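You operate a simulated robot arm through the tools that you are given. There is no shell and no other tool. Be economical: measure what you need, move in short steps, check, and stop when the job is done.

You are at the controls of a simulated robot arm. One attempt, no reset.

JOB
Stand the orange pot on the saucer and wipe both marks off the sill.
Fine: with the pink cloth, which goes back where it lay. Set down upright: pot. What is to be rubbed or washed off counts as gone when no trace of it is left.
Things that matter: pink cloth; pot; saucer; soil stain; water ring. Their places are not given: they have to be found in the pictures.

The check looks at the end state, three seconds after you hand in, the way a careful person would. Anything else that was tipped, shoved, dropped, spilled or broken makes it a failure. Flat cloth is picked up by pressing the open fingertips on it (5 to 10 N) and closing them slowly along it; thin cloth reads only 2 to 8 mm in the jaws.

ROBOT AND FRAMES
A 7-joint arm with a two-finger parallel gripper, fixed in place. Base frame: the origin is at the foot of the arm, x ahead of it, y to its left, z up. Units: m, degrees, N and s.
With the tool pointing down near the work surface it reaches from about 0.2 to 0.72 m from the base axis. Its first joint turns from -166.0 to 166.0 degrees. Payload 1.57 kg.
The TCP is the grasp point between the finger pads, 0.03 m short of the fingertips. In the tool frame z runs along the fingers and y along their closing line. The gripper opens to 0.11 m. The fingers are 0.024 m wide and 0.012 m thick; the gripper's body (0.048 by 0.112 m) begins 0.078 m behind the TCP.
Orientation is told as [roll, pitch, yaw] about the base's x, y, z axes, in that order, counted from this pose: with the fingers straight down and closing along the base's y, the tool's x points along the base's -x, its y along +y and its z along -z.

CONTROLS
- The arm moves only by the tool nudge_tool. Its argument "motion" is a list of rows, each a list of 7 numbers: the finger opening in m, from 0 to 0.11, then the shift along the base's x, y, z in m, then the turn, a rotation vector about the base's x, y, z in degrees. In form: [[jaw, x, y, z, ax, ay, az], ...]. A call has 1 to 20 rows; each row is the pose to reach, as a shift and turn from the pose commanded when the call began. Each row takes 0.2 s and may step no farther than 0.05 m and 8.6 degrees from the row before; otherwise, or with a gripper value out of range, the whole call is refused. Where a pose cannot be reached the arm comes as near as it can. A force on the tool above 40 N (or 10 N above the force at the start of the call, whichever is more), or a blocked arm, ends the call early, and 0.2 s more pass. The fingers move at their own pace (about 0.045 m/s each) and stop on an object; they squeeze with about 35 N. The grip force told is the motor's: it shows also when the fingers shut on nothing. Time passes only in rows, and 0.2 s behind the last, so rows that repeat a pose let the fingers close. The reply holds the time, the measured pose of the TCP, the force on the tool along the base axes, the opening and the grip force, in the units named above and with some noise, with the torque about the TCP (base axes, N m) and any sound that the robot's microphone picked up, and new pictures: "pictures" is both (left out), scene, wrist or none.
- Cameras (640 x 400 px; columns grow to the right, rows downward): "scene" is fixed at [0.4006, -0.6483, 1.5206]; the picture's right is [0.99, -0.11, 0.00], its down [-0.03, -0.33, -0.95] and it looks along [0.10, 0.94, -0.33] (base axes); focal length 360 px, centre (320, 200). "wrist" rides on the gripper at [0.07, 0.016, -0.141] in the tool frame; the picture's right is [-0.23, 0.97, 0.00], its down [-0.86, -0.20, -0.48] and it looks along [-0.47, -0.11, 0.88] (tool axes); focal length 222 px, centre (320, 200).
- move_column(by): slides the trunk up (or, below 0, down) by that many m; the arm rides with it, the base frame stays. It gives what a move gives, with no picture.
- measure_at(camera, pixels): for up to 12 pixels [column, row] of the newest picture of that camera ("zoom" is the newest enlarged one), the place [x, y, z] in the base frame of the surface seen there, good to about 0.003 m. No time passes.
- close_up(camera, box): a new picture of the part [left, top, right, bottom] of that camera's present view, enlarged. No time passes.
- job_done(): hands the job in; it is judged then, once.

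Keep the steps short. Do not move on a guess: measure, check each grasp and each placing, and mend mistakes. In all there are 80 turns and 200 pictures (those below and enlarged ones count). Leave the gripper open and the arm clear of the work at the hand-in unless told otherwise, and finish with a single line.

The tools are called after "Emit:" by a JSON object that holds its "method" and its "body". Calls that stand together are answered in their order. nudge_tool: Moves the arm, as the interface text tells. Its arguments: {"type":"object","properties":{"motion":{"type":"array"},"pictures":{"type":"string","enum":["both","scene","wrist","none"]}},"required":["motion"]} The other tools are called the same way: move_column (by) slides the trunk up or down; measure_at (camera, pixels) gives the place of the surface under pixels of a picture; close_up (camera, box) takes an enlarged picture of a part of a camera's view; job_done () hands the job in.

At the start:

```text
t: 0.0
tcp_pos: [0.1399, 0.4631, 1.2204]
ee_rot: [0.0, -0.1, 0.0]
ft_force: [-0.1, 0.2, -0.5]
ft_torque: [0.01, 0.01, -0.04]
finger_gap: 0.11
grasp_force: 0.0
trunk travel left (down, up): [-0.525, 0.065]
```

scene: 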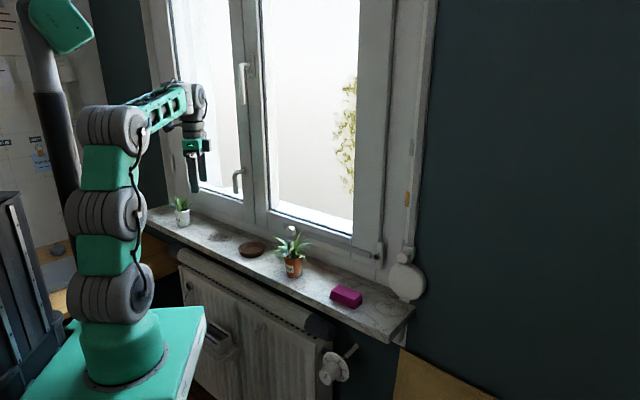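
wrist: 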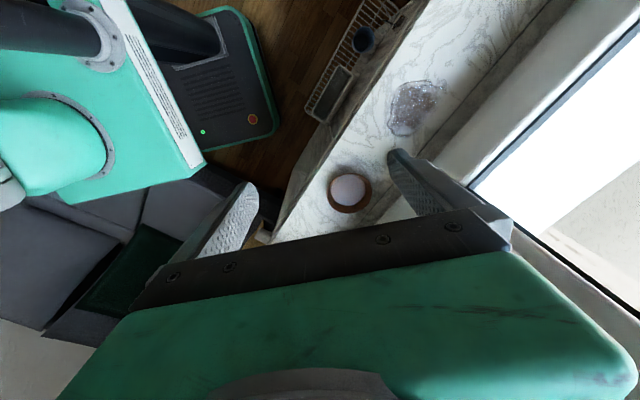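

I see a sill with a white pot at (181,212), a dark stain at (218,237), a saucer at (252,249), an orange pot at (293,265) and pink cloth at (346,297). I'll enlarge these for detail.

Emit:
{"method": "close_up", "body": {"camera": "scene", "box": [140, 190, 300, 290]}}

Emit:
{"method": "close_up", "body": {"camera": "scene", "box": [260, 220, 420, 320]}}

Emit:
{"method": "close_up", "body": {"camera": "wrist", "box": [260, 0, 580, 200]}}

Emit:
{"method": "measure_at", "body": {"camera": "scene", "pixels": [[181, 220], [218, 237], [252, 246], [293, 268], [293, 257], [346, 292], [346, 302], [333, 288], [362, 294], [310, 290], [270, 240], [200, 225]]}}

```text
4.00 times, centred on (220, 240) of scene
```

zoom: 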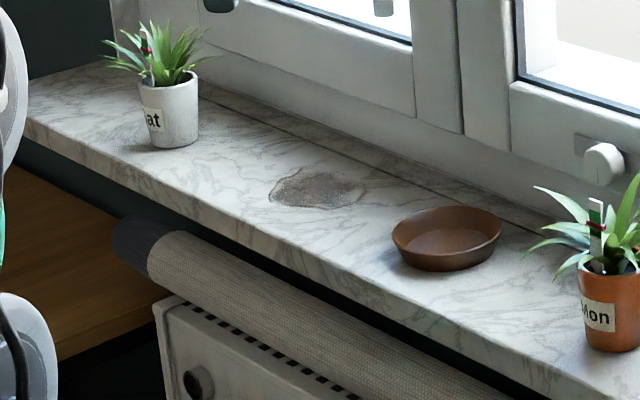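

```text
4.00 times, centred on (340, 270) of scene
```

zoom: 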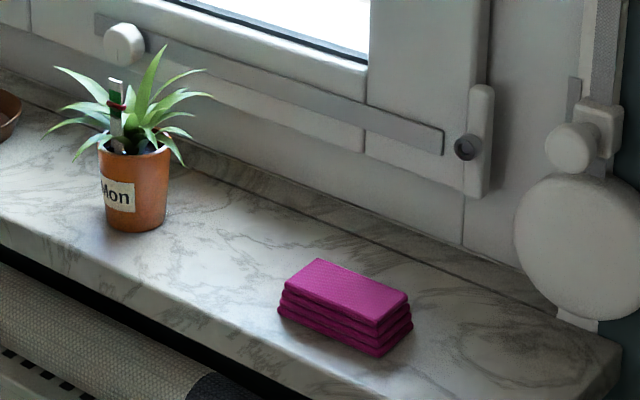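

```text
2.00 times, centred on (420, 100) of wrist
```

zoom: 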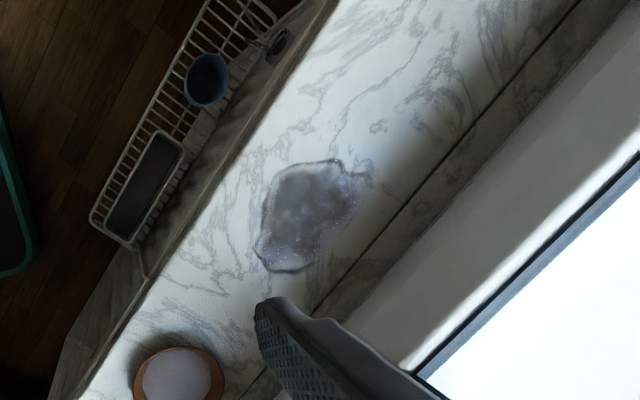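

```text
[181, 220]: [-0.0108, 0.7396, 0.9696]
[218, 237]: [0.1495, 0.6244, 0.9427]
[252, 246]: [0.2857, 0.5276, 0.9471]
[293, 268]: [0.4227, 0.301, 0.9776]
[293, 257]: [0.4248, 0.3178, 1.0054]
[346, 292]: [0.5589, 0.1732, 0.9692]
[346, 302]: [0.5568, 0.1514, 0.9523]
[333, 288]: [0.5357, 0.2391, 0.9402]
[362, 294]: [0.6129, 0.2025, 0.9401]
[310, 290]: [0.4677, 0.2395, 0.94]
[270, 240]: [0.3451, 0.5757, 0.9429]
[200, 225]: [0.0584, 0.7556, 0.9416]
```

I need the wrist pixels located and the right end of the sill inspected for the second mark.

Emit:
{"method": "measure_at", "body": {"camera": "wrist", "pixels": [[415, 105], [350, 188], [330, 188], [365, 175], [350, 212], [395, 120], [435, 85], [410, 135], [425, 80], [365, 35], [480, 50]]}}

Emit:
{"method": "close_up", "body": {"camera": "scene", "box": [340, 270, 420, 320]}}

Emit:
{"method": "close_up", "body": {"camera": "scene", "box": [190, 215, 254, 255]}}

Emit:
{"method": "close_up", "body": {"camera": "scene", "box": [250, 245, 330, 295]}}

```text
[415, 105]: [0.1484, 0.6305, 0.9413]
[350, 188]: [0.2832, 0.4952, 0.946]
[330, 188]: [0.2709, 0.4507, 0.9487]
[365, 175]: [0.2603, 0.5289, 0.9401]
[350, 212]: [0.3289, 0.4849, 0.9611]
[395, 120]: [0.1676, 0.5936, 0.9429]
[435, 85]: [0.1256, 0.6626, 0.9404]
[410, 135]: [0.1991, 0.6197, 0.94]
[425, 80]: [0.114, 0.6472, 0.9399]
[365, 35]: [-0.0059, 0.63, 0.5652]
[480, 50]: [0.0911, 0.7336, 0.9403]
```

```text
8.00 times, centred on (380, 295) of scene
```

zoom: 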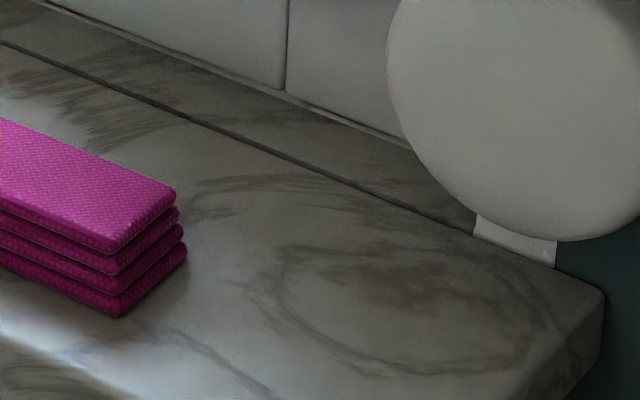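

```text
10.00 times, centred on (222, 235) of scene
```

zoom: 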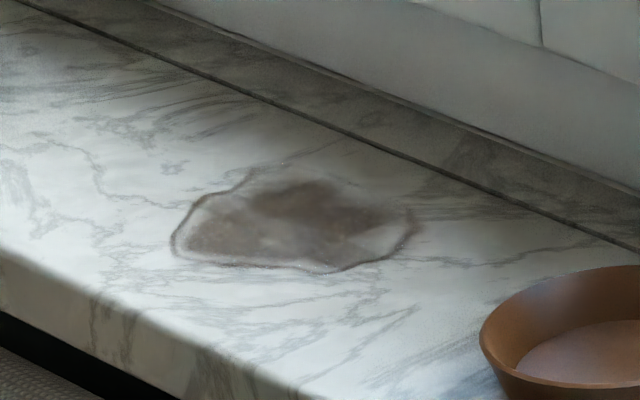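

```text
8.00 times, centred on (290, 270) of scene
```

zoom: 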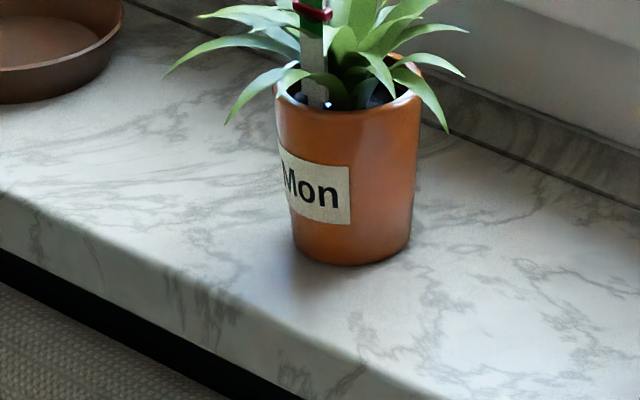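

The mark at (218,237) shows a brown patch with an outlined rim, so it could be both marks overlapped or only one of them. I'll move at height along the sill to look from above.

Emit:
{"method": "nudge_tool", "body": {"motion": [[0.11, 0.035, -0.03, 0, 0, 0, 0], [0.11, 0.07, -0.06, 0, 0, 0, 0], [0.11, 0.105, -0.09, 0, 0, 0, 0], [0.11, 0.14, -0.12, 0, 0, 0, 0], [0.11, 0.175, -0.15, 0, 0, 0, 0], [0.11, 0.21, -0.18, 0, 0, 0, 0], [0.11, 0.245, -0.21, 0, 0, 0, 0], [0.11, 0.26, -0.24, 0, 0, 0, 0]]}}

```text
t: 1.8
tcp_pos: [0.3987, 0.2199, 1.2216]
ee_rot: [0.0, 0.0, -0.1]
ft_force: [-0.6, 0.5, 0.8]
ft_torque: [-0.01, 0.01, 0.02]
finger_gap: 0.1099
grasp_force: 0.1
trunk travel left (down, up): [-0.525, 0.065]
```

scene: 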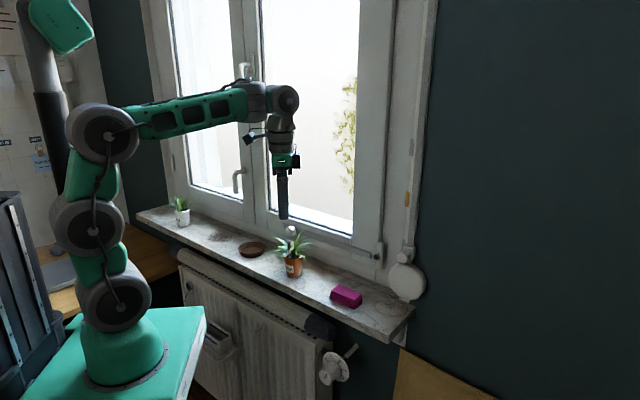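
wrist: 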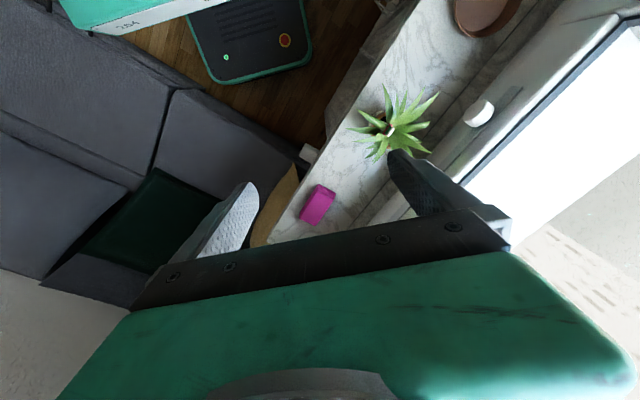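

I'll enlarge this view and measure the cloth corners, sill edges, pot and window knob.

Emit:
{"method": "close_up", "body": {"camera": "wrist", "box": [280, 100, 440, 250]}}

Emit:
{"method": "close_up", "body": {"camera": "wrist", "box": [340, 0, 540, 125]}}

Emit:
{"method": "measure_at", "body": {"camera": "wrist", "pixels": [[318, 187], [333, 192], [302, 217], [319, 222], [318, 205], [480, 112], [391, 132], [385, 80], [450, 90], [350, 140], [390, 195], [345, 215]]}}

```text
2.67 times, centred on (360, 175) of wrist
```

zoom: 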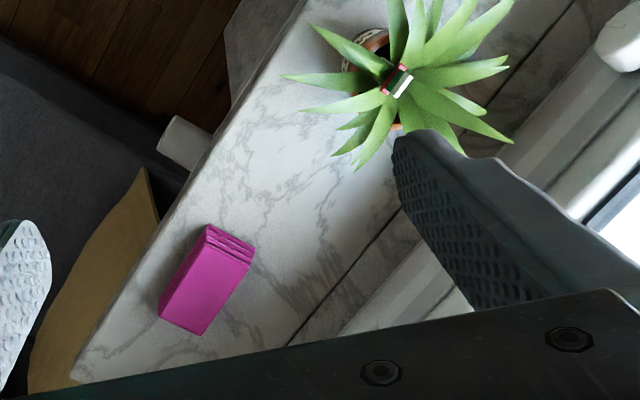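

```text
3.20 times, centred on (440, 62) of wrist
```

zoom: 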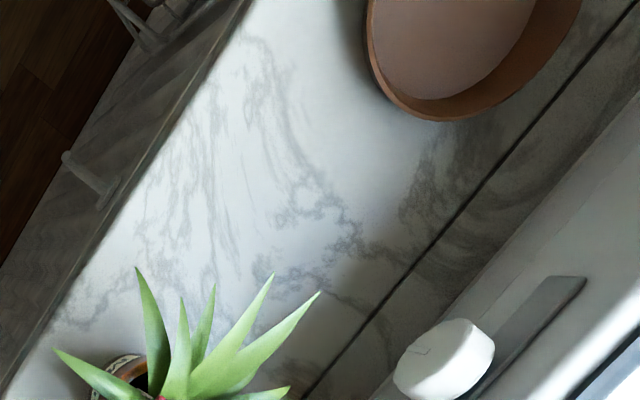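

```text
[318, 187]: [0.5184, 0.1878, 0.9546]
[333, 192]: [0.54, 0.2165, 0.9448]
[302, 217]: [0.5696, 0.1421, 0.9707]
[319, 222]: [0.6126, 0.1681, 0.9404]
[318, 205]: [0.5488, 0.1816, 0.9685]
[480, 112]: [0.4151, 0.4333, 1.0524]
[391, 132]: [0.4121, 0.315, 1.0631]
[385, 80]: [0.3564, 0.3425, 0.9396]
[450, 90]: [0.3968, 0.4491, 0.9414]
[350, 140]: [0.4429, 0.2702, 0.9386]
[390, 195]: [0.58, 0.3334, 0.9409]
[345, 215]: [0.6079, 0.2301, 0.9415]
```

I'll measure the cloth's top face corners in the scene view (insets), plus the front edge of the sill and the pot's rim and base.

Emit:
{"method": "measure_at", "body": {"camera": "scene", "pixels": [[339.5, 285.5], [361, 294], [354, 299.5], [332.5, 291.5], [346.5, 292.5], [286, 262], [301, 261], [293, 277], [287, 273], [300, 276]]}}

Emit:
{"method": "close_up", "body": {"camera": "wrist", "box": [290, 170, 354, 234]}}

```text
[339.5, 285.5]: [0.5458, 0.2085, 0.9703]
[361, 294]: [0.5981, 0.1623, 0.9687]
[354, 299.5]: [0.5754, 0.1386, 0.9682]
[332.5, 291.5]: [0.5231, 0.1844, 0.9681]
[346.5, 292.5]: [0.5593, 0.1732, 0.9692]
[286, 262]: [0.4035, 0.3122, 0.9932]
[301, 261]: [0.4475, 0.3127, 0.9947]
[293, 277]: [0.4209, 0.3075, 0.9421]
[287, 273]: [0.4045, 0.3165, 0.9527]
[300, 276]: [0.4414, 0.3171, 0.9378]
```

```text
6.25 times, centred on (322, 202) of wrist
```

zoom: 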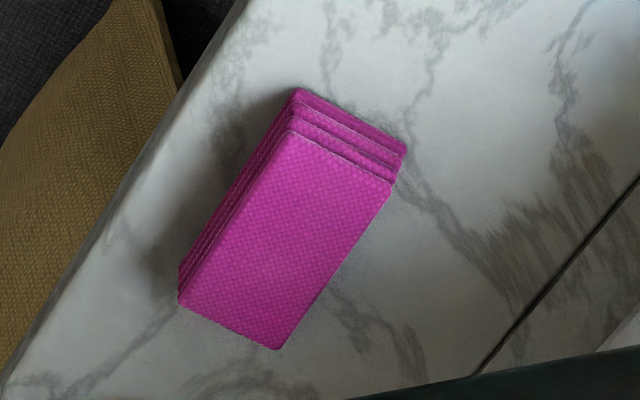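

The cloth is a folded stack with its top at z≈0.969, centre about (0.560,0.173) and long axis at about -41.5°. I'll go above it and turn the tool -41.5° to close across the short side.

Emit:
{"method": "nudge_tool", "body": {"motion": [[0.11, 0.032, -0.009, 0, 0, 0, -8.3], [0.11, 0.064, -0.018, 0, 0, 0, -16.6], [0.11, 0.096, -0.028, 0, 0, 0, -24.9], [0.11, 0.128, -0.037, 0, 0, 0, -33.2], [0.11, 0.161, -0.0464, 0, 0, 0, -41.5]], "pictures": "none"}}

Emit:
{"method": "move_column", "body": {"by": -0.17}}

Emit:
{"method": "nudge_tool", "body": {"motion": [[0.07, 0, 0, 0, 0, 0, 0], [0.07, 0, 0, 0, 0, 0, 0]]}}

```text
t: 3.0
tcp_pos: [0.5632, 0.1756, 1.221]
ee_rot: [-0.1, 0.0, -41.6]
ft_force: [-1.0, -0.3, 0.2]
ft_torque: [0.0, 0.01, 0.01]
finger_gap: 0.11
grasp_force: 0.0
trunk travel left (down, up): [-0.525, 0.065]
```

```text
t: 4.9
tcp_pos: [0.5616, 0.1768, 1.0503]
ee_rot: [0.0, 0.0, -41.5]
ft_force: [0.5, 0.2, 0.4]
ft_torque: [-0.01, -0.03, -0.04]
finger_gap: 0.1101
grasp_force: 0.0
trunk travel left (down, up): [-0.355, 0.235]
```

```text
t: 5.5
tcp_pos: [0.561, 0.1768, 1.0516]
ee_rot: [0.0, -0.1, -41.5]
ft_force: [0.4, -0.3, -0.1]
ft_torque: [0.0, 0.03, 0.02]
finger_gap: 0.0701
grasp_force: 0.1
trunk travel left (down, up): [-0.355, 0.235]
```

scene: 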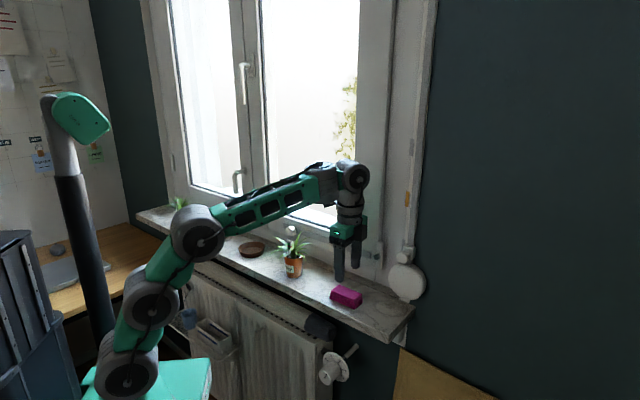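
wrist: 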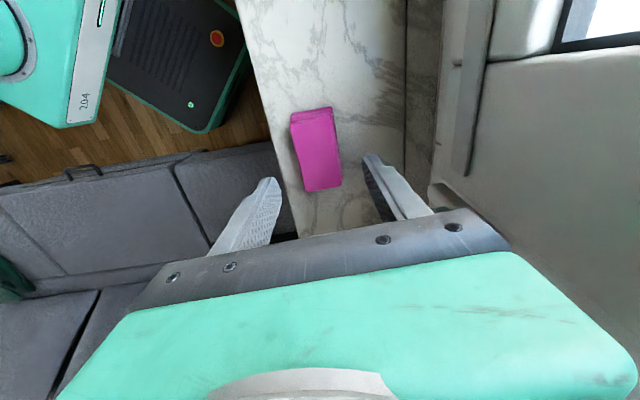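

Now directly above the cloth. I'll enlarge and measure its top corners before descending.

Emit:
{"method": "close_up", "body": {"camera": "wrist", "box": [270, 90, 370, 210]}}

Emit:
{"method": "measure_at", "body": {"camera": "wrist", "pixels": [[293, 118], [333, 112], [308, 189], [339, 185], [317, 150], [296, 140], [337, 140], [360, 150], [290, 160], [395, 130], [430, 130]]}}

```text
3.33 times, centred on (320, 150) of wrist
```

zoom: 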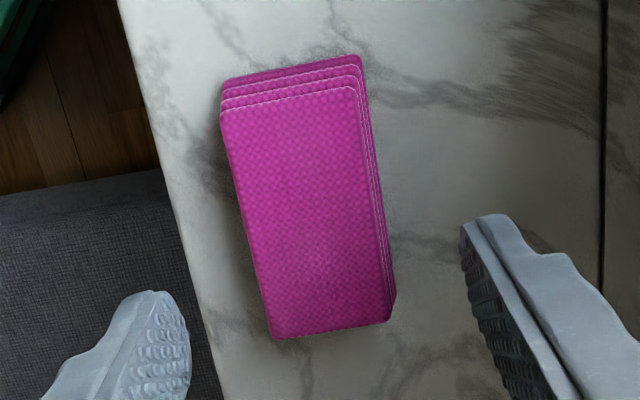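

```text
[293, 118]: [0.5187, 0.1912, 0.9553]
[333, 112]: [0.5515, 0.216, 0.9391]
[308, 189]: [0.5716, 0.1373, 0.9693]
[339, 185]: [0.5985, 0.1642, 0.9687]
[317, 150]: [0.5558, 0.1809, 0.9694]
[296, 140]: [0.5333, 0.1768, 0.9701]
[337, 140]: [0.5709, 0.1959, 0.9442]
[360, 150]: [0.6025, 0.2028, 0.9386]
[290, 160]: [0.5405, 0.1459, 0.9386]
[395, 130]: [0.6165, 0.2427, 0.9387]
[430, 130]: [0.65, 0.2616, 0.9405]
```

Cloth confirmed: centre ≈(0.560,0.1735), top 0.969, sill 0.939. I'll lower so the fingertips stop about 5 mm above the sill on each side, then close.

Emit:
{"method": "nudge_tool", "body": {"motion": [[0.07, 0, -0.003, -0.03, 0, 0, 0], [0.07, 0, -0.003, -0.055, 0, 0, 0], [0.07, 0, -0.003, -0.0755, 0, 0, 0], [0.07, 0, -0.003, -0.0755, 0, 0, 0]]}}

```text
t: 6.5
tcp_pos: [0.5628, 0.1748, 0.9742]
ee_rot: [0.0, 0.0, -41.5]
ft_force: [0.3, 0.2, -0.4]
ft_torque: [0.0, 0.0, -0.02]
finger_gap: 0.0698
grasp_force: 0.1
trunk travel left (down, up): [-0.355, 0.235]
```

scene: 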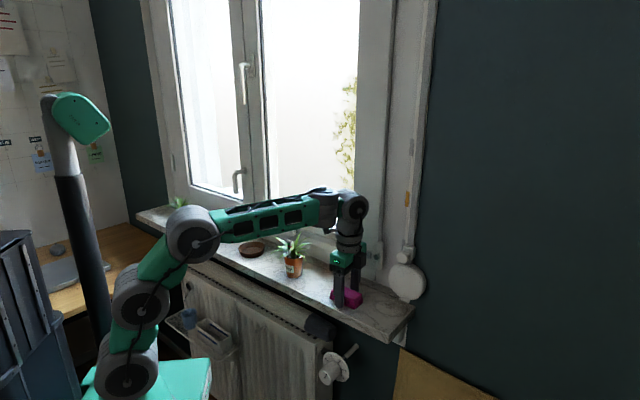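
wrist: 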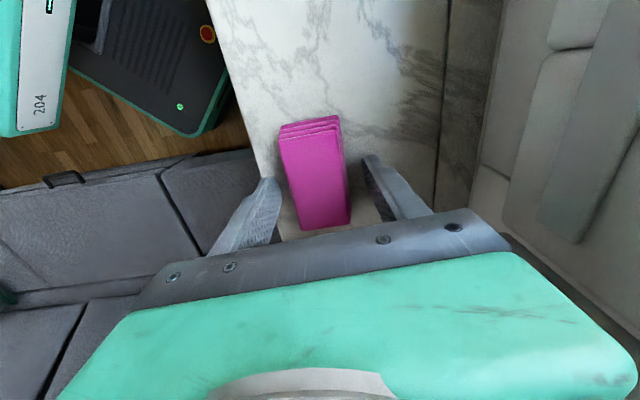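

The fingers straddle the cloth with no contact. Now closing.

Emit:
{"method": "nudge_tool", "body": {"motion": [[0.05, 0, -0.003, 0, 0, 0, 0], [0.035, 0, -0.003, 0, 0, 0, 0], [0.015, 0, -0.003, 0, 0, 0, 0], [0.0, 0, -0.003, 0, 0, 0, 0], [0.0, 0, -0.003, 0, 0, 0, 0]], "pictures": "wrist"}}

```text
t: 7.7
tcp_pos: [0.5621, 0.1712, 0.9756]
ee_rot: [-0.1, -0.1, -41.6]
ft_force: [-0.4, 0.6, 1.4]
ft_torque: [0.02, 0.02, -0.03]
finger_gap: 0.0442
grasp_force: 34.7
trunk travel left (down, up): [-0.355, 0.235]
```

wrist: 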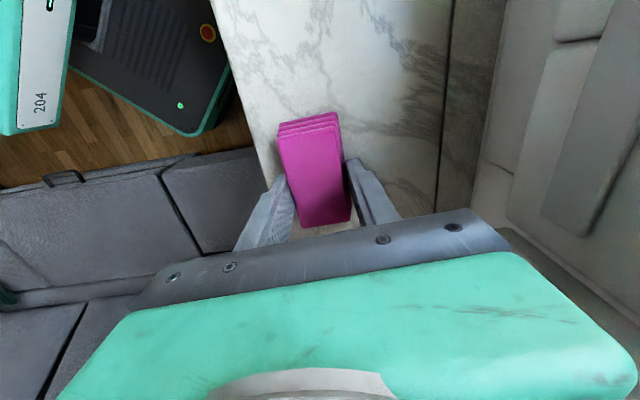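

Gripped at 44 mm, 35 N. Lifting straight up 0.2 m to clear the plants.

Emit:
{"method": "nudge_tool", "body": {"motion": [[0, 0, 0, 0.02, 0, 0, 0], [0, 0, 0, 0.06, 0, 0, 0], [0, 0, 0, 0.105, 0, 0, 0], [0, 0, 0, 0.15, 0, 0, 0], [0, 0, 0, 0.195, 0, 0, 0]]}}

```text
t: 8.9
tcp_pos: [0.5505, 0.1684, 1.1423]
ee_rot: [-0.1, 0.0, -41.5]
ft_force: [-0.6, -0.1, -0.1]
ft_torque: [0.0, 0.01, 0.01]
finger_gap: 0.0002
grasp_force: 22.0
out of reach, approached as far as the arm can: row 5
trunk travel left (down, up): [-0.355, 0.235]
```

scene: 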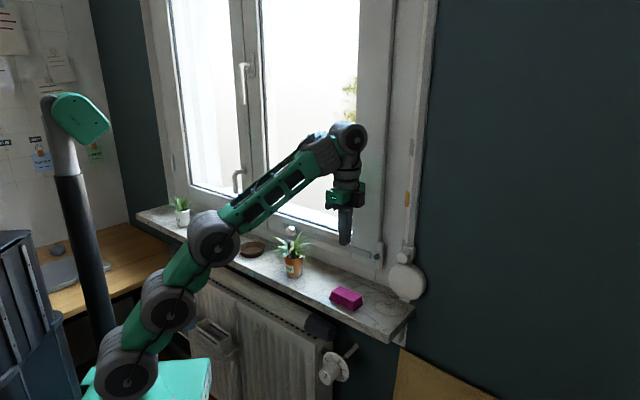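
wrist: 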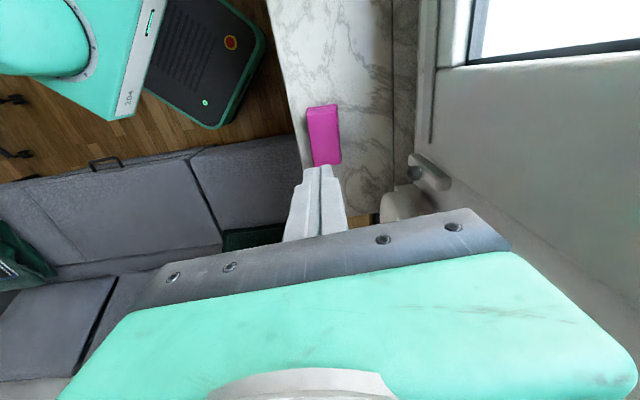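

The jaws read 0 mm, so the cloth slipped out and still lies on the sill. I'll look at how it lies now and where the pads contacted it.

Emit:
{"method": "close_up", "body": {"camera": "wrist", "box": [280, 90, 380, 190]}}

Emit:
{"method": "close_up", "body": {"camera": "scene", "box": [322, 275, 370, 315]}}

Emit:
{"method": "measure_at", "body": {"camera": "scene", "pixels": [[339.5, 285.5], [361, 294], [354, 299.5], [332.5, 291.5], [346.5, 292.5], [331, 297], [355, 307], [362, 301]]}}

```text
4.00 times, centred on (330, 140) of wrist
```

zoom: 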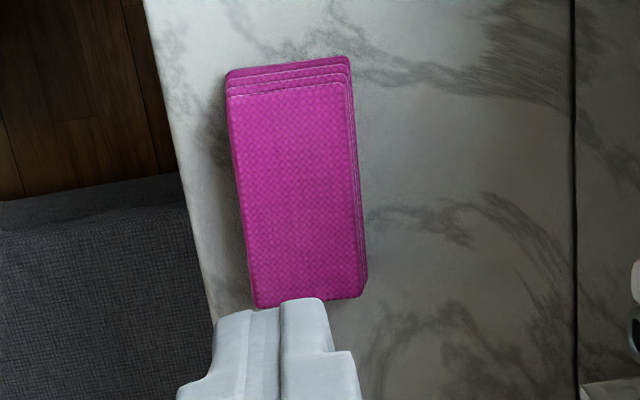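

```text
10.00 times, centred on (346, 295) of scene
```

zoom: 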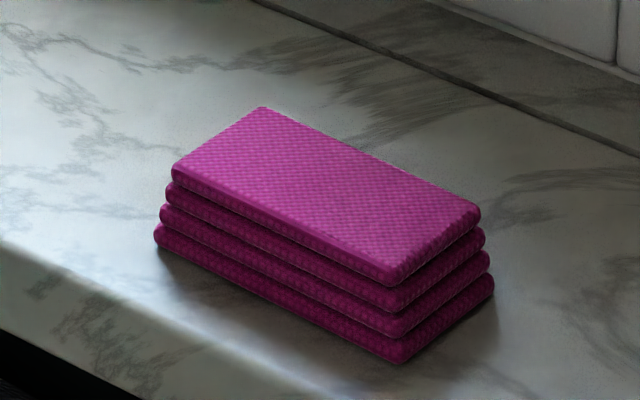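

```text
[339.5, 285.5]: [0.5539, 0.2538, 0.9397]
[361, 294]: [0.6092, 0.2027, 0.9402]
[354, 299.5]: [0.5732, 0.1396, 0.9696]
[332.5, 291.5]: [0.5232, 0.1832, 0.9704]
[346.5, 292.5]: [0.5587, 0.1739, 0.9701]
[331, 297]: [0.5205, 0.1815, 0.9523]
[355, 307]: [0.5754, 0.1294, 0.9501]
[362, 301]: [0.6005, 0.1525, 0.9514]
```

The stack is slightly wider at its base (rounded edges), so the tips caught only the rounded bottom layer and slipped off. I'll grip a little higher, on the second layer. First I measure the corners again.

Emit:
{"method": "measure_at", "body": {"camera": "zoom", "pixels": [[262, 116], [465, 210], [395, 270], [186, 170], [325, 190], [262, 220], [160, 235], [400, 350], [488, 285], [395, 325], [170, 210], [485, 258]]}}

```text
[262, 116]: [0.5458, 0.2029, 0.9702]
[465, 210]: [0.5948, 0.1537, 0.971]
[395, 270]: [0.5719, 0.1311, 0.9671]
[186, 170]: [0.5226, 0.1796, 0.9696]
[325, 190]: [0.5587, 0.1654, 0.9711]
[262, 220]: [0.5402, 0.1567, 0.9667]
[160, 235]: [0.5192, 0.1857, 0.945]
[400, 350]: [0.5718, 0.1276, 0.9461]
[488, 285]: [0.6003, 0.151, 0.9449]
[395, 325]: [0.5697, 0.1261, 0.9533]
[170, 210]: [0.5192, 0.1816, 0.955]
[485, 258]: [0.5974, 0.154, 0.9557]
```

The cloth's centre is now (0.559,0.167) with long axis about -45°. I'll go back above it with open jaws and -3.5° more yaw, then check before descending.

Emit:
{"method": "nudge_tool", "body": {"motion": [[0.07, 0.005, 0, -0.03, 0, 0, -1.5], [0.07, 0.008, -0.002, -0.07, 0, 0, -3.5], [0.07, 0.008, -0.002, -0.11, 0, 0, -3.5], [0.07, 0.008, -0.002, -0.11, 0, 0, -3.5]], "pictures": "none"}}

```text
t: 9.9
tcp_pos: [0.5563, 0.1669, 1.0301]
ee_rot: [0.0, 0.0, -45.1]
ft_force: [0.4, -0.6, 0.1]
ft_torque: [0.02, 0.02, 0.01]
finger_gap: 0.0697
grasp_force: 0.0
trunk travel left (down, up): [-0.355, 0.235]
```

I'm at z 1.030, so I'll descend 0.052 to a TCP of about 0.978, with tips at about 0.948.

Emit:
{"method": "nudge_tool", "body": {"motion": [[0.07, 0.0025, 0, -0.03, 0, 0, 0], [0.07, 0.0025, 0, -0.052, 0, 0, 0], [0.07, 0.0025, 0, -0.052, 0, 0, 0]], "pictures": "wrist"}}

```text
t: 10.7
tcp_pos: [0.5584, 0.1649, 0.9781]
ee_rot: [0.0, 0.0, -45.0]
ft_force: [0.2, 0.1, -0.6]
ft_torque: [0.0, -0.01, 0.02]
finger_gap: 0.0701
grasp_force: 0.0
trunk travel left (down, up): [-0.355, 0.235]
```

wrist: 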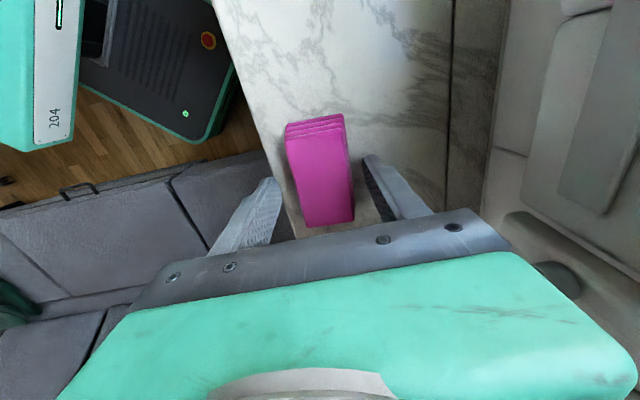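

The TCP projects to about (321,190), in the middle of the cloth, and the fingers clear both sides. Closing now with no shift.

Emit:
{"method": "nudge_tool", "body": {"motion": [[0.05, 0, 0, 0, 0, 0, 0], [0.035, 0, 0, 0, 0, 0, 0], [0.015, 0, 0, 0, 0, 0, 0], [0.0, 0, 0, 0, 0, 0, 0], [0.0, 0, 0, 0, 0, 0, 0], [0.0, 0, 0, 0.01, 0, 0, 0], [0.0, 0, 0, 0.01, 0, 0, 0]], "pictures": "wrist"}}

```text
t: 12.3
tcp_pos: [0.559, 0.1632, 0.9879]
ee_rot: [0.0, 0.0, -44.9]
ft_force: [-0.4, -0.8, -0.2]
ft_torque: [-0.02, 0.0, -0.02]
finger_gap: 0.0437
grasp_force: 34.6
trunk travel left (down, up): [-0.355, 0.235]
```

wrist: 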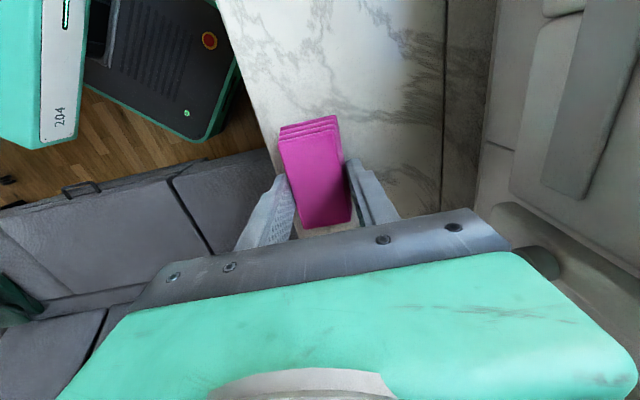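

The gap holds at 43.7 mm after a 10 mm lift. I'll check whether the cloth rose with it.

Emit:
{"method": "measure_at", "body": {"camera": "wrist", "pixels": [[312, 150], [320, 180], [322, 210]]}}

Emit:
{"method": "close_up", "body": {"camera": "wrist", "box": [250, 100, 400, 240]}}

```text
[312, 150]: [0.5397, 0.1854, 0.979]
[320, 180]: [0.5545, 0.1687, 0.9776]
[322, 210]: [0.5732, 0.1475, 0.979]
```

```text
2.86 times, centred on (325, 170) of wrist
```

zoom: 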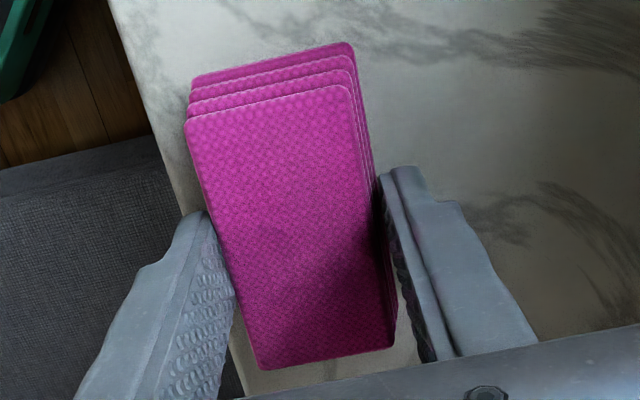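

The cloth rose (top now 0.979). I'll lift it with the column, which is slow and keeps the posture, then check the grip.

Emit:
{"method": "move_column", "body": {"by": 0.17}}

```text
t: 14.2
tcp_pos: [0.5596, 0.1626, 1.1583]
ee_rot: [0.0, 0.1, -45.1]
ft_force: [-1.0, -0.1, -0.9]
ft_torque: [-0.02, -0.02, 0.01]
finger_gap: 0.0437
grasp_force: 35.5
trunk travel left (down, up): [-0.525, 0.065]
```

Grip holds at 43.7 mm. I'll measure window handles near the path and above the stain before carrying across.

Emit:
{"method": "measure_at", "body": {"camera": "scene", "pixels": [[239, 190], [234, 175], [295, 228], [285, 240], [304, 236], [220, 225], [235, 240], [203, 238], [252, 258], [181, 195]]}}

Emit:
{"method": "nudge_tool", "body": {"motion": [[0, -0.03, 0.033, 0.02, 0, 0, 0], [0, -0.06, 0.066, 0.03, 0, 0, 0], [0, -0.09, 0.099, 0.03, 0, 0, 0], [0, -0.12, 0.132, 0.03, 0, 0, 0], [0, -0.15, 0.165, 0.03, 0, 0, 0], [0, -0.18, 0.198, 0.03, 0, 0, 0], [0, -0.21, 0.231, 0.03, 0, 0, 0], [0, -0.24, 0.264, 0.03, 0, 0, 0], [0, -0.27, 0.297, 0.03, 0, 0, 0], [0, -0.3, 0.33, 0.03, 0, 0, 0], [0, -0.33, 0.363, 0.03, 0, 0, 0], [0, -0.33, 0.363, 0.03, 0, 0, 0]]}}

```text
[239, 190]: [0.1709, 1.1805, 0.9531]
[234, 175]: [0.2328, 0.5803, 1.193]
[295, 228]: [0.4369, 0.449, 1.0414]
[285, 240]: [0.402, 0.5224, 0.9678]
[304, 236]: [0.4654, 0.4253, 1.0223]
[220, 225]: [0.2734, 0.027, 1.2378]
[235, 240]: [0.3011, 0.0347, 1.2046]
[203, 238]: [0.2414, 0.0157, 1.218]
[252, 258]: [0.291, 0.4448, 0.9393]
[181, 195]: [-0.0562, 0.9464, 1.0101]
```

```text
t: 16.8
tcp_pos: [0.2272, 0.5264, 1.1868]
ee_rot: [0.0, -0.1, -45.0]
ft_force: [-0.9, -0.4, -0.2]
ft_torque: [-0.02, 0.02, 0.0]
finger_gap: 0.0438
grasp_force: 35.1
trunk travel left (down, up): [-0.525, 0.065]
```

scene: 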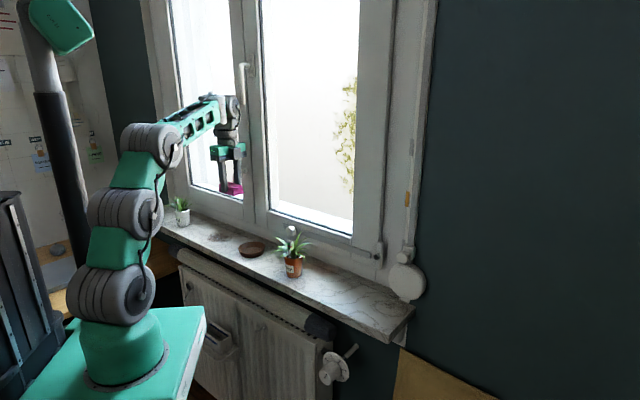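
wrist: 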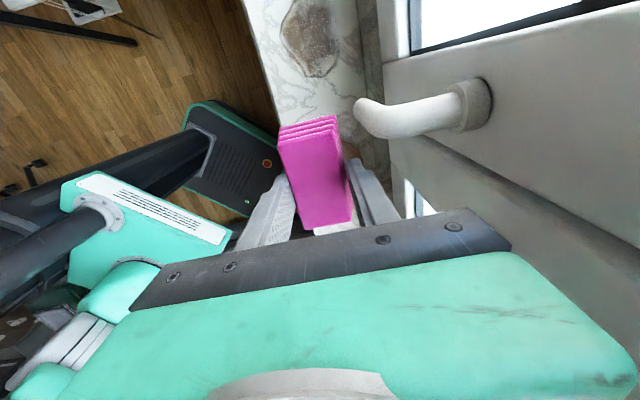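

The window handle is very close to the right finger (wrist (370,110)). I'll measure it and the stain before any motion.

Emit:
{"method": "measure_at", "body": {"camera": "wrist", "pixels": [[362, 110], [370, 122], [375, 105], [420, 115], [470, 105], [310, 40], [285, 20], [338, 40], [315, 75], [310, 5], [370, 60], [355, 130]]}}

Emit:
{"method": "close_up", "body": {"camera": "wrist", "box": [240, 0, 400, 100]}}

Emit:
{"method": "close_up", "body": {"camera": "scene", "box": [170, 160, 298, 240]}}

```text
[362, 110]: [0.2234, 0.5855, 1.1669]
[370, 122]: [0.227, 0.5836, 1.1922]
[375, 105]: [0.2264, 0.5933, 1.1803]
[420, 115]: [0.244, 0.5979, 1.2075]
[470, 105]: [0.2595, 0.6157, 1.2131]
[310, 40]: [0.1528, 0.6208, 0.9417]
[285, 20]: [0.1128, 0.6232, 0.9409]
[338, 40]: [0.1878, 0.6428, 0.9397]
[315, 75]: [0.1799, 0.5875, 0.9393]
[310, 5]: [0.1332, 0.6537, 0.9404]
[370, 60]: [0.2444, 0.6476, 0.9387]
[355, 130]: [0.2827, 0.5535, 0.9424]
```

```text
4.00 times, centred on (320, 50) of wrist
```

zoom: 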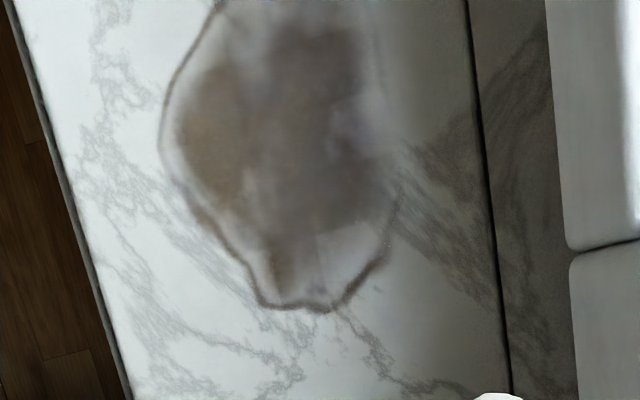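

```text
5.00 times, centred on (234, 200) of scene
```

zoom: 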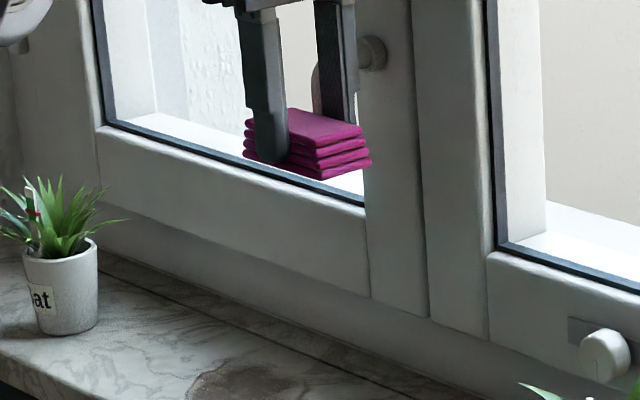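

Soil patch and the ring outline overlap at one area, about x 0.11–0.19, y 0.585–0.655. The handle tip is at (0.223,0.585), z ≥ 1.16. I'll back away from the window first, then slide along the sill to above the marks.

Emit:
{"method": "nudge_tool", "body": {"motion": [[0, -0.025, -0.025, 0, 0, 0, 0], [0, -0.055, 0.005, 0, 0, 0, 0], [0, -0.085, 0.035, 0, 0, 0, 0], [0, -0.113, 0.063, 0, 0, 0, 0], [0, -0.086, 0.09, 0, 0, 0, 0], [0, -0.086, 0.09, 0, 0, 0, 0]]}}

Emit:
{"method": "move_column", "body": {"by": -0.165}}

Emit:
{"method": "nudge_tool", "body": {"motion": [[0, 0, 0, 0, 0, 0, 0]]}}

```text
t: 18.2
tcp_pos: [0.1442, 0.612, 1.1802]
ee_rot: [0.0, -0.1, -45.0]
ft_force: [0.9, 0.0, -0.3]
ft_torque: [-0.04, -0.01, 0.03]
finger_gap: 0.0437
grasp_force: 35.2
out of reach, approached as far as the arm can: row 5, 6
trunk travel left (down, up): [-0.525, 0.065]
```

scene: 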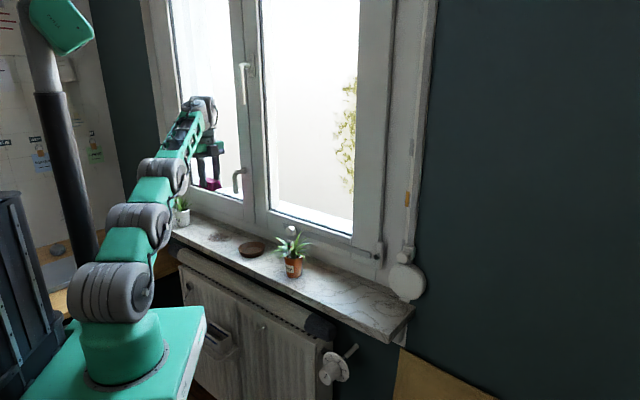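
wrist: 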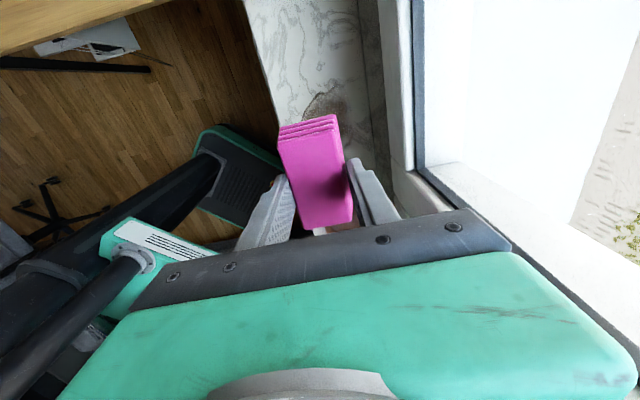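

```text
t: 20.1
tcp_pos: [0.1434, 0.6114, 1.0166]
ee_rot: [0.0, 0.0, -44.9]
ft_force: [0.0, 0.6, 0.2]
ft_torque: [-0.02, 0.05, 0.01]
finger_gap: 0.0437
grasp_force: 34.7
trunk travel left (down, up): [-0.36, 0.23]
```

```text
t: 20.5
tcp_pos: [0.1443, 0.6107, 1.0143]
ee_rot: [-0.1, 0.0, -45.1]
ft_force: [0.2, -0.5, -0.6]
ft_torque: [0.02, 0.0, 0.01]
finger_gap: 0.0438
grasp_force: 35.1
trunk travel left (down, up): [-0.36, 0.23]
```

scene: 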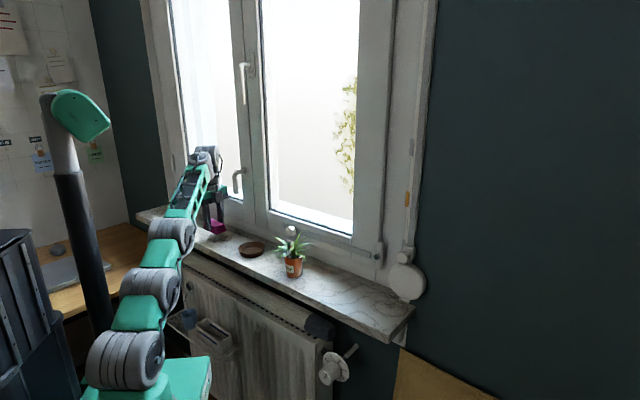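
wrist: 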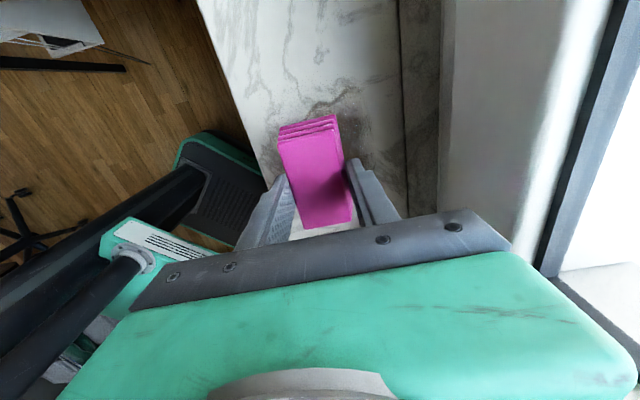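

I'm above the marks, clear of the window. I'll lower in small steps until I feel the sill.

Emit:
{"method": "nudge_tool", "body": {"motion": [[0, 0, 0, -0.02, 0, 0, 0], [0, 0, 0, -0.03, 0, 0, 0], [0, 0, 0, -0.034, 0, 0, 0], [0, 0, 0, -0.036, 0, 0, 0], [0, 0, 0, -0.036, 0, 0, 0]], "pictures": "none"}}

```text
t: 21.7
tcp_pos: [0.1418, 0.61, 0.98]
ee_rot: [0.0, 0.0, -44.9]
ft_force: [0.1, -0.5, -0.6]
ft_torque: [-0.01, 0.0, 0.01]
finger_gap: 0.0439
grasp_force: 34.9
trunk travel left (down, up): [-0.36, 0.23]
```

Emit:
{"method": "nudge_tool", "body": {"motion": [[0, 0, 0, -0.001, 0, 0, 0], [0, 0, 0, -0.002, 0, 0, 0], [0, 0, 0, -0.003, 0, 0, 0], [0, 0, 0, -0.003, 0, 0, 0]], "pictures": "none"}}

```text
t: 22.7
tcp_pos: [0.1425, 0.611, 0.978]
ee_rot: [0.0, 0.1, -45.1]
ft_force: [-0.2, -0.3, 8.2]
ft_torque: [-0.17, 0.0, 0.02]
finger_gap: 0.0439
grasp_force: 34.8
trunk travel left (down, up): [-0.36, 0.23]
```

Contact at 8 N. Now I'll wipe in overlapping strokes along the sill across the whole mark, staying short of the handle.

Emit:
{"method": "nudge_tool", "body": {"motion": [[0, 0.011, -0.011, 0, 0, 0, 0], [0, 0.021, -0.021, 0, 0, 0, 0], [0, 0, 0, 0, 0, 0, 0], [0, -0.025, 0.025, 0, 0, 0, 0], [0, -0.011, 0.039, 0, 0, 0, 0], [0, 0.014, 0.014, 0, 0, 0, 0], [0, 0.03, -0.002, 0, 0, 0, 0], [0, 0.034, 0.02, 0, 0, 0, 0], [0, 0.02, 0.034, 0, 0, 0, 0], [0, 0.002, 0.052, 0, 0, 0, 0], [0, 0.02, 0.034, 0, 0, 0, 0], [0, 0.014, 0.014, 0, 0, 0, 0], [0, -0.011, 0.039, 0, 0, 0, 0], [0, -0.033, 0.016, 0, 0, 0, 0], [0, -0.0085, -0.0085, 0, 0, 0, 0], [0, 0.0127, -0.0297, 0, 0, 0, 0], [0, 0, 0, 0, 0, 0, 0]], "pictures": "wrist"}}

```text
t: 26.3
tcp_pos: [0.1558, 0.62, 0.9705]
ee_rot: [0.3, 0.2, -45.2]
ft_force: [4.8, -5.4, 13.5]
ft_torque: [-0.54, 0.02, 0.11]
finger_gap: 0.0439
grasp_force: 35.0
out of reach, approached as far as the arm can: row 5, 7, 8, 9, 10, 11, 13, 15, 16
trunk travel left (down, up): [-0.36, 0.23]
stopped in row 17: the force on the tool passed its limit at 86 N (the readings are from after the stop); the commanded pose is now the measured one
```

wrist: 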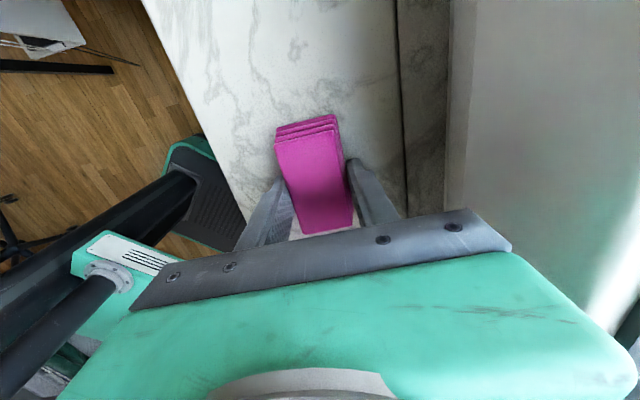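

The arm was at its reach limit at this column height. Going up with the column and reaching down gives more range. I'll raise the column, which also lifts the cloth off, and look at the marks.

Emit:
{"method": "move_column", "body": {"by": 0.15}}

Emit:
{"method": "nudge_tool", "body": {"motion": [[0, -0.014, -0.014, 0, 0, 0, 0], [0, -0.028, -0.028, 0, 0, 0, 0]]}}

```text
t: 28.0
tcp_pos: [0.1552, 0.6212, 1.1166]
ee_rot: [0.1, 0.1, -45.1]
ft_force: [-1.2, 0.6, 0.2]
ft_torque: [0.02, -0.02, 0.01]
finger_gap: 0.0436
grasp_force: 34.7
trunk travel left (down, up): [-0.51, 0.08]
```

```text
t: 28.6
tcp_pos: [0.1267, 0.5936, 1.116]
ee_rot: [0.1, 0.2, -45.0]
ft_force: [0.5, 1.4, -1.0]
ft_torque: [0.02, -0.02, -0.04]
finger_gap: 0.044
grasp_force: 35.2
trunk travel left (down, up): [-0.51, 0.08]
```

scene: 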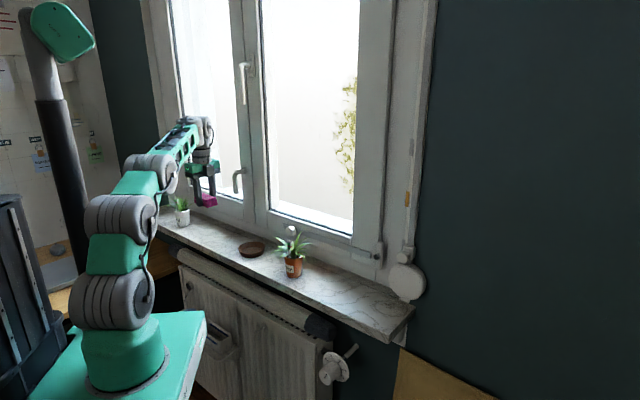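
wrist: 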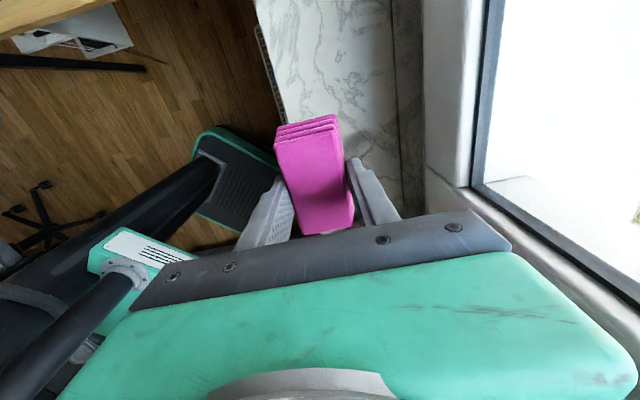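

The scene view shows the stain area much cleaner. I'll enlarge it.

Emit:
{"method": "close_up", "body": {"camera": "scene", "box": [180, 210, 260, 260]}}

Emit:
{"method": "close_up", "body": {"camera": "wrist", "box": [240, 60, 440, 200]}}

Emit:
{"method": "measure_at", "body": {"camera": "wrist", "pixels": [[308, 145], [300, 180], [320, 210]]}}

```text
8.00 times, centred on (220, 235) of scene
```

zoom: 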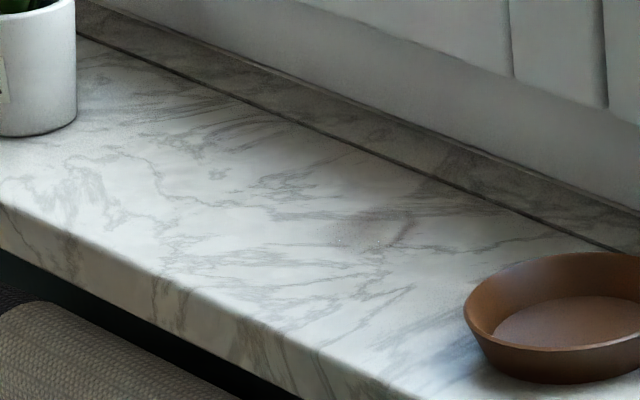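

```text
2.86 times, centred on (340, 130) of wrist
```

zoom: 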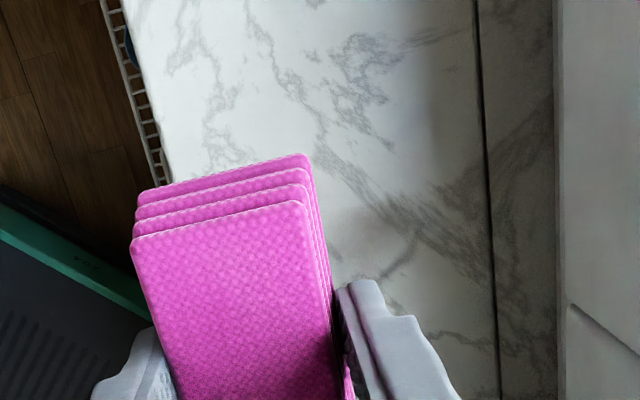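

```text
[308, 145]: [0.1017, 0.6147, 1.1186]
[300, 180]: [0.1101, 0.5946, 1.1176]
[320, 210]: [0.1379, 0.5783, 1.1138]
```

Nearly all gone, with a residue left at zoom (375,230). The cloth also slid up about 9 mm in the jaws, so it's now flush with the tips. I'll measure the residue, then set the cloth down near it, re-grip higher and wipe.

Emit:
{"method": "measure_at", "body": {"camera": "scene", "pixels": [[222, 240], [227, 239], [231, 237], [225, 236], [228, 241], [230, 245]]}}

Emit:
{"method": "close_up", "body": {"camera": "scene", "box": [208, 224, 248, 249]}}

```text
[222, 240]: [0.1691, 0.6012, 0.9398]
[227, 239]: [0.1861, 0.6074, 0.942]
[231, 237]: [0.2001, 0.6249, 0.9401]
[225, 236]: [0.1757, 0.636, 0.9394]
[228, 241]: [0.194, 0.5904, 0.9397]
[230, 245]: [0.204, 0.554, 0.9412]
```

```text
16.00 times, centred on (228, 236) of scene
```

zoom: 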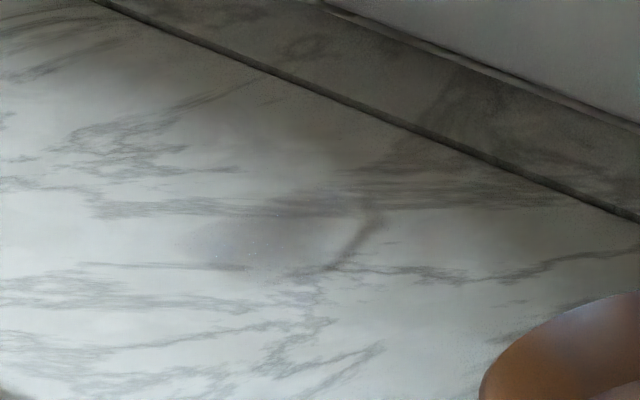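

The residue is around (0.165–0.202, 0.595–0.625). I'll lower the cloth onto the sill just beside it.

Emit:
{"method": "nudge_tool", "body": {"motion": [[0, 0.0145, 0.0145, -0.03, 0, 0, 0], [0, 0.0145, 0.0145, -0.07, 0, 0, 0], [0, 0.0145, 0.0145, -0.11, 0, 0, 0], [0, 0.0145, 0.0145, -0.135, 0, 0, 0], [0, 0.0145, 0.0145, -0.142, 0, 0, 0], [0, 0.0145, 0.0145, -0.142, 0, 0, 0]], "pictures": "wrist"}}

```text
t: 30.0
tcp_pos: [0.1404, 0.6068, 0.9725]
ee_rot: [0.1, 0.1, -45.2]
ft_force: [0.0, -0.2, -1.3]
ft_torque: [-0.01, -0.03, -0.01]
finger_gap: 0.0439
grasp_force: 35.0
trunk travel left (down, up): [-0.51, 0.08]
```

wrist: 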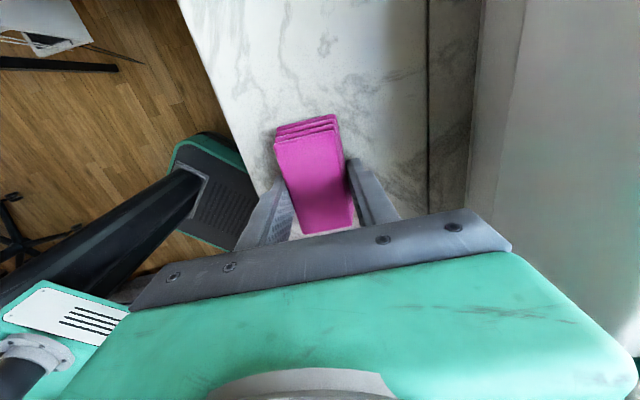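

No contact yet at 0.9725. Two more millimetres down, then open the jaws.

Emit:
{"method": "nudge_tool", "body": {"motion": [[0, 0, 0, -0.001, 0, 0, 0], [0, 0, 0, -0.002, 0, 0, 0], [0, 0, 0, -0.002, 0, 0, 0]], "pictures": "none"}}

```text
t: 30.8
tcp_pos: [0.1412, 0.6066, 0.9717]
ee_rot: [0.1, 0.1, -45.1]
ft_force: [0.2, -0.6, 0.7]
ft_torque: [0.0, 0.01, -0.01]
finger_gap: 0.0436
grasp_force: 34.6
trunk travel left (down, up): [-0.51, 0.08]
```

I'm practically at the surface. I'll open, rise 8 mm and close again.

Emit:
{"method": "nudge_tool", "body": {"motion": [[0.06, 0, 0, 0, 0, 0, 0], [0.06, 0, 0, 0, 0, 0, 0], [0.06, 0, 0, 0.008, 0, 0, 0], [0.06, 0, 0, 0.008, 0, 0, 0], [0.04, 0, 0, 0.008, 0, 0, 0], [0.02, 0, 0, 0.008, 0, 0, 0], [0, 0, 0, 0.008, 0, 0, 0], [0, 0, 0, 0.008, 0, 0, 0], [0, 0, 0, 0.008, 0, 0, 0]], "pictures": "wrist"}}

```text
t: 32.8
tcp_pos: [0.1422, 0.6067, 0.9801]
ee_rot: [0.2, 0.1, -45.2]
ft_force: [0.0, -0.3, 1.0]
ft_torque: [0.0, 0.02, 0.04]
finger_gap: 0.0439
grasp_force: 34.9
trunk travel left (down, up): [-0.51, 0.08]
```

wrist: 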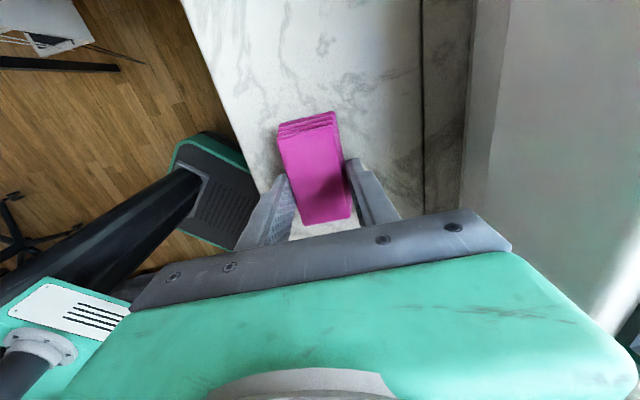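

Re-gripped at 43.9 mm. Now pressing lightly.

Emit:
{"method": "nudge_tool", "body": {"motion": [[0, 0, 0, -0.001, 0, 0, 0], [0, 0, 0, -0.002, 0, 0, 0], [0, 0, 0, -0.002, 0, 0, 0]], "pictures": "none"}}

```text
t: 33.6
tcp_pos: [0.1415, 0.6068, 0.9791]
ee_rot: [0.2, 0.2, -45.2]
ft_force: [-0.2, 0.0, 9.2]
ft_torque: [-0.16, 0.0, 0.02]
finger_gap: 0.0438
grasp_force: 35.4
trunk travel left (down, up): [-0.51, 0.08]
```

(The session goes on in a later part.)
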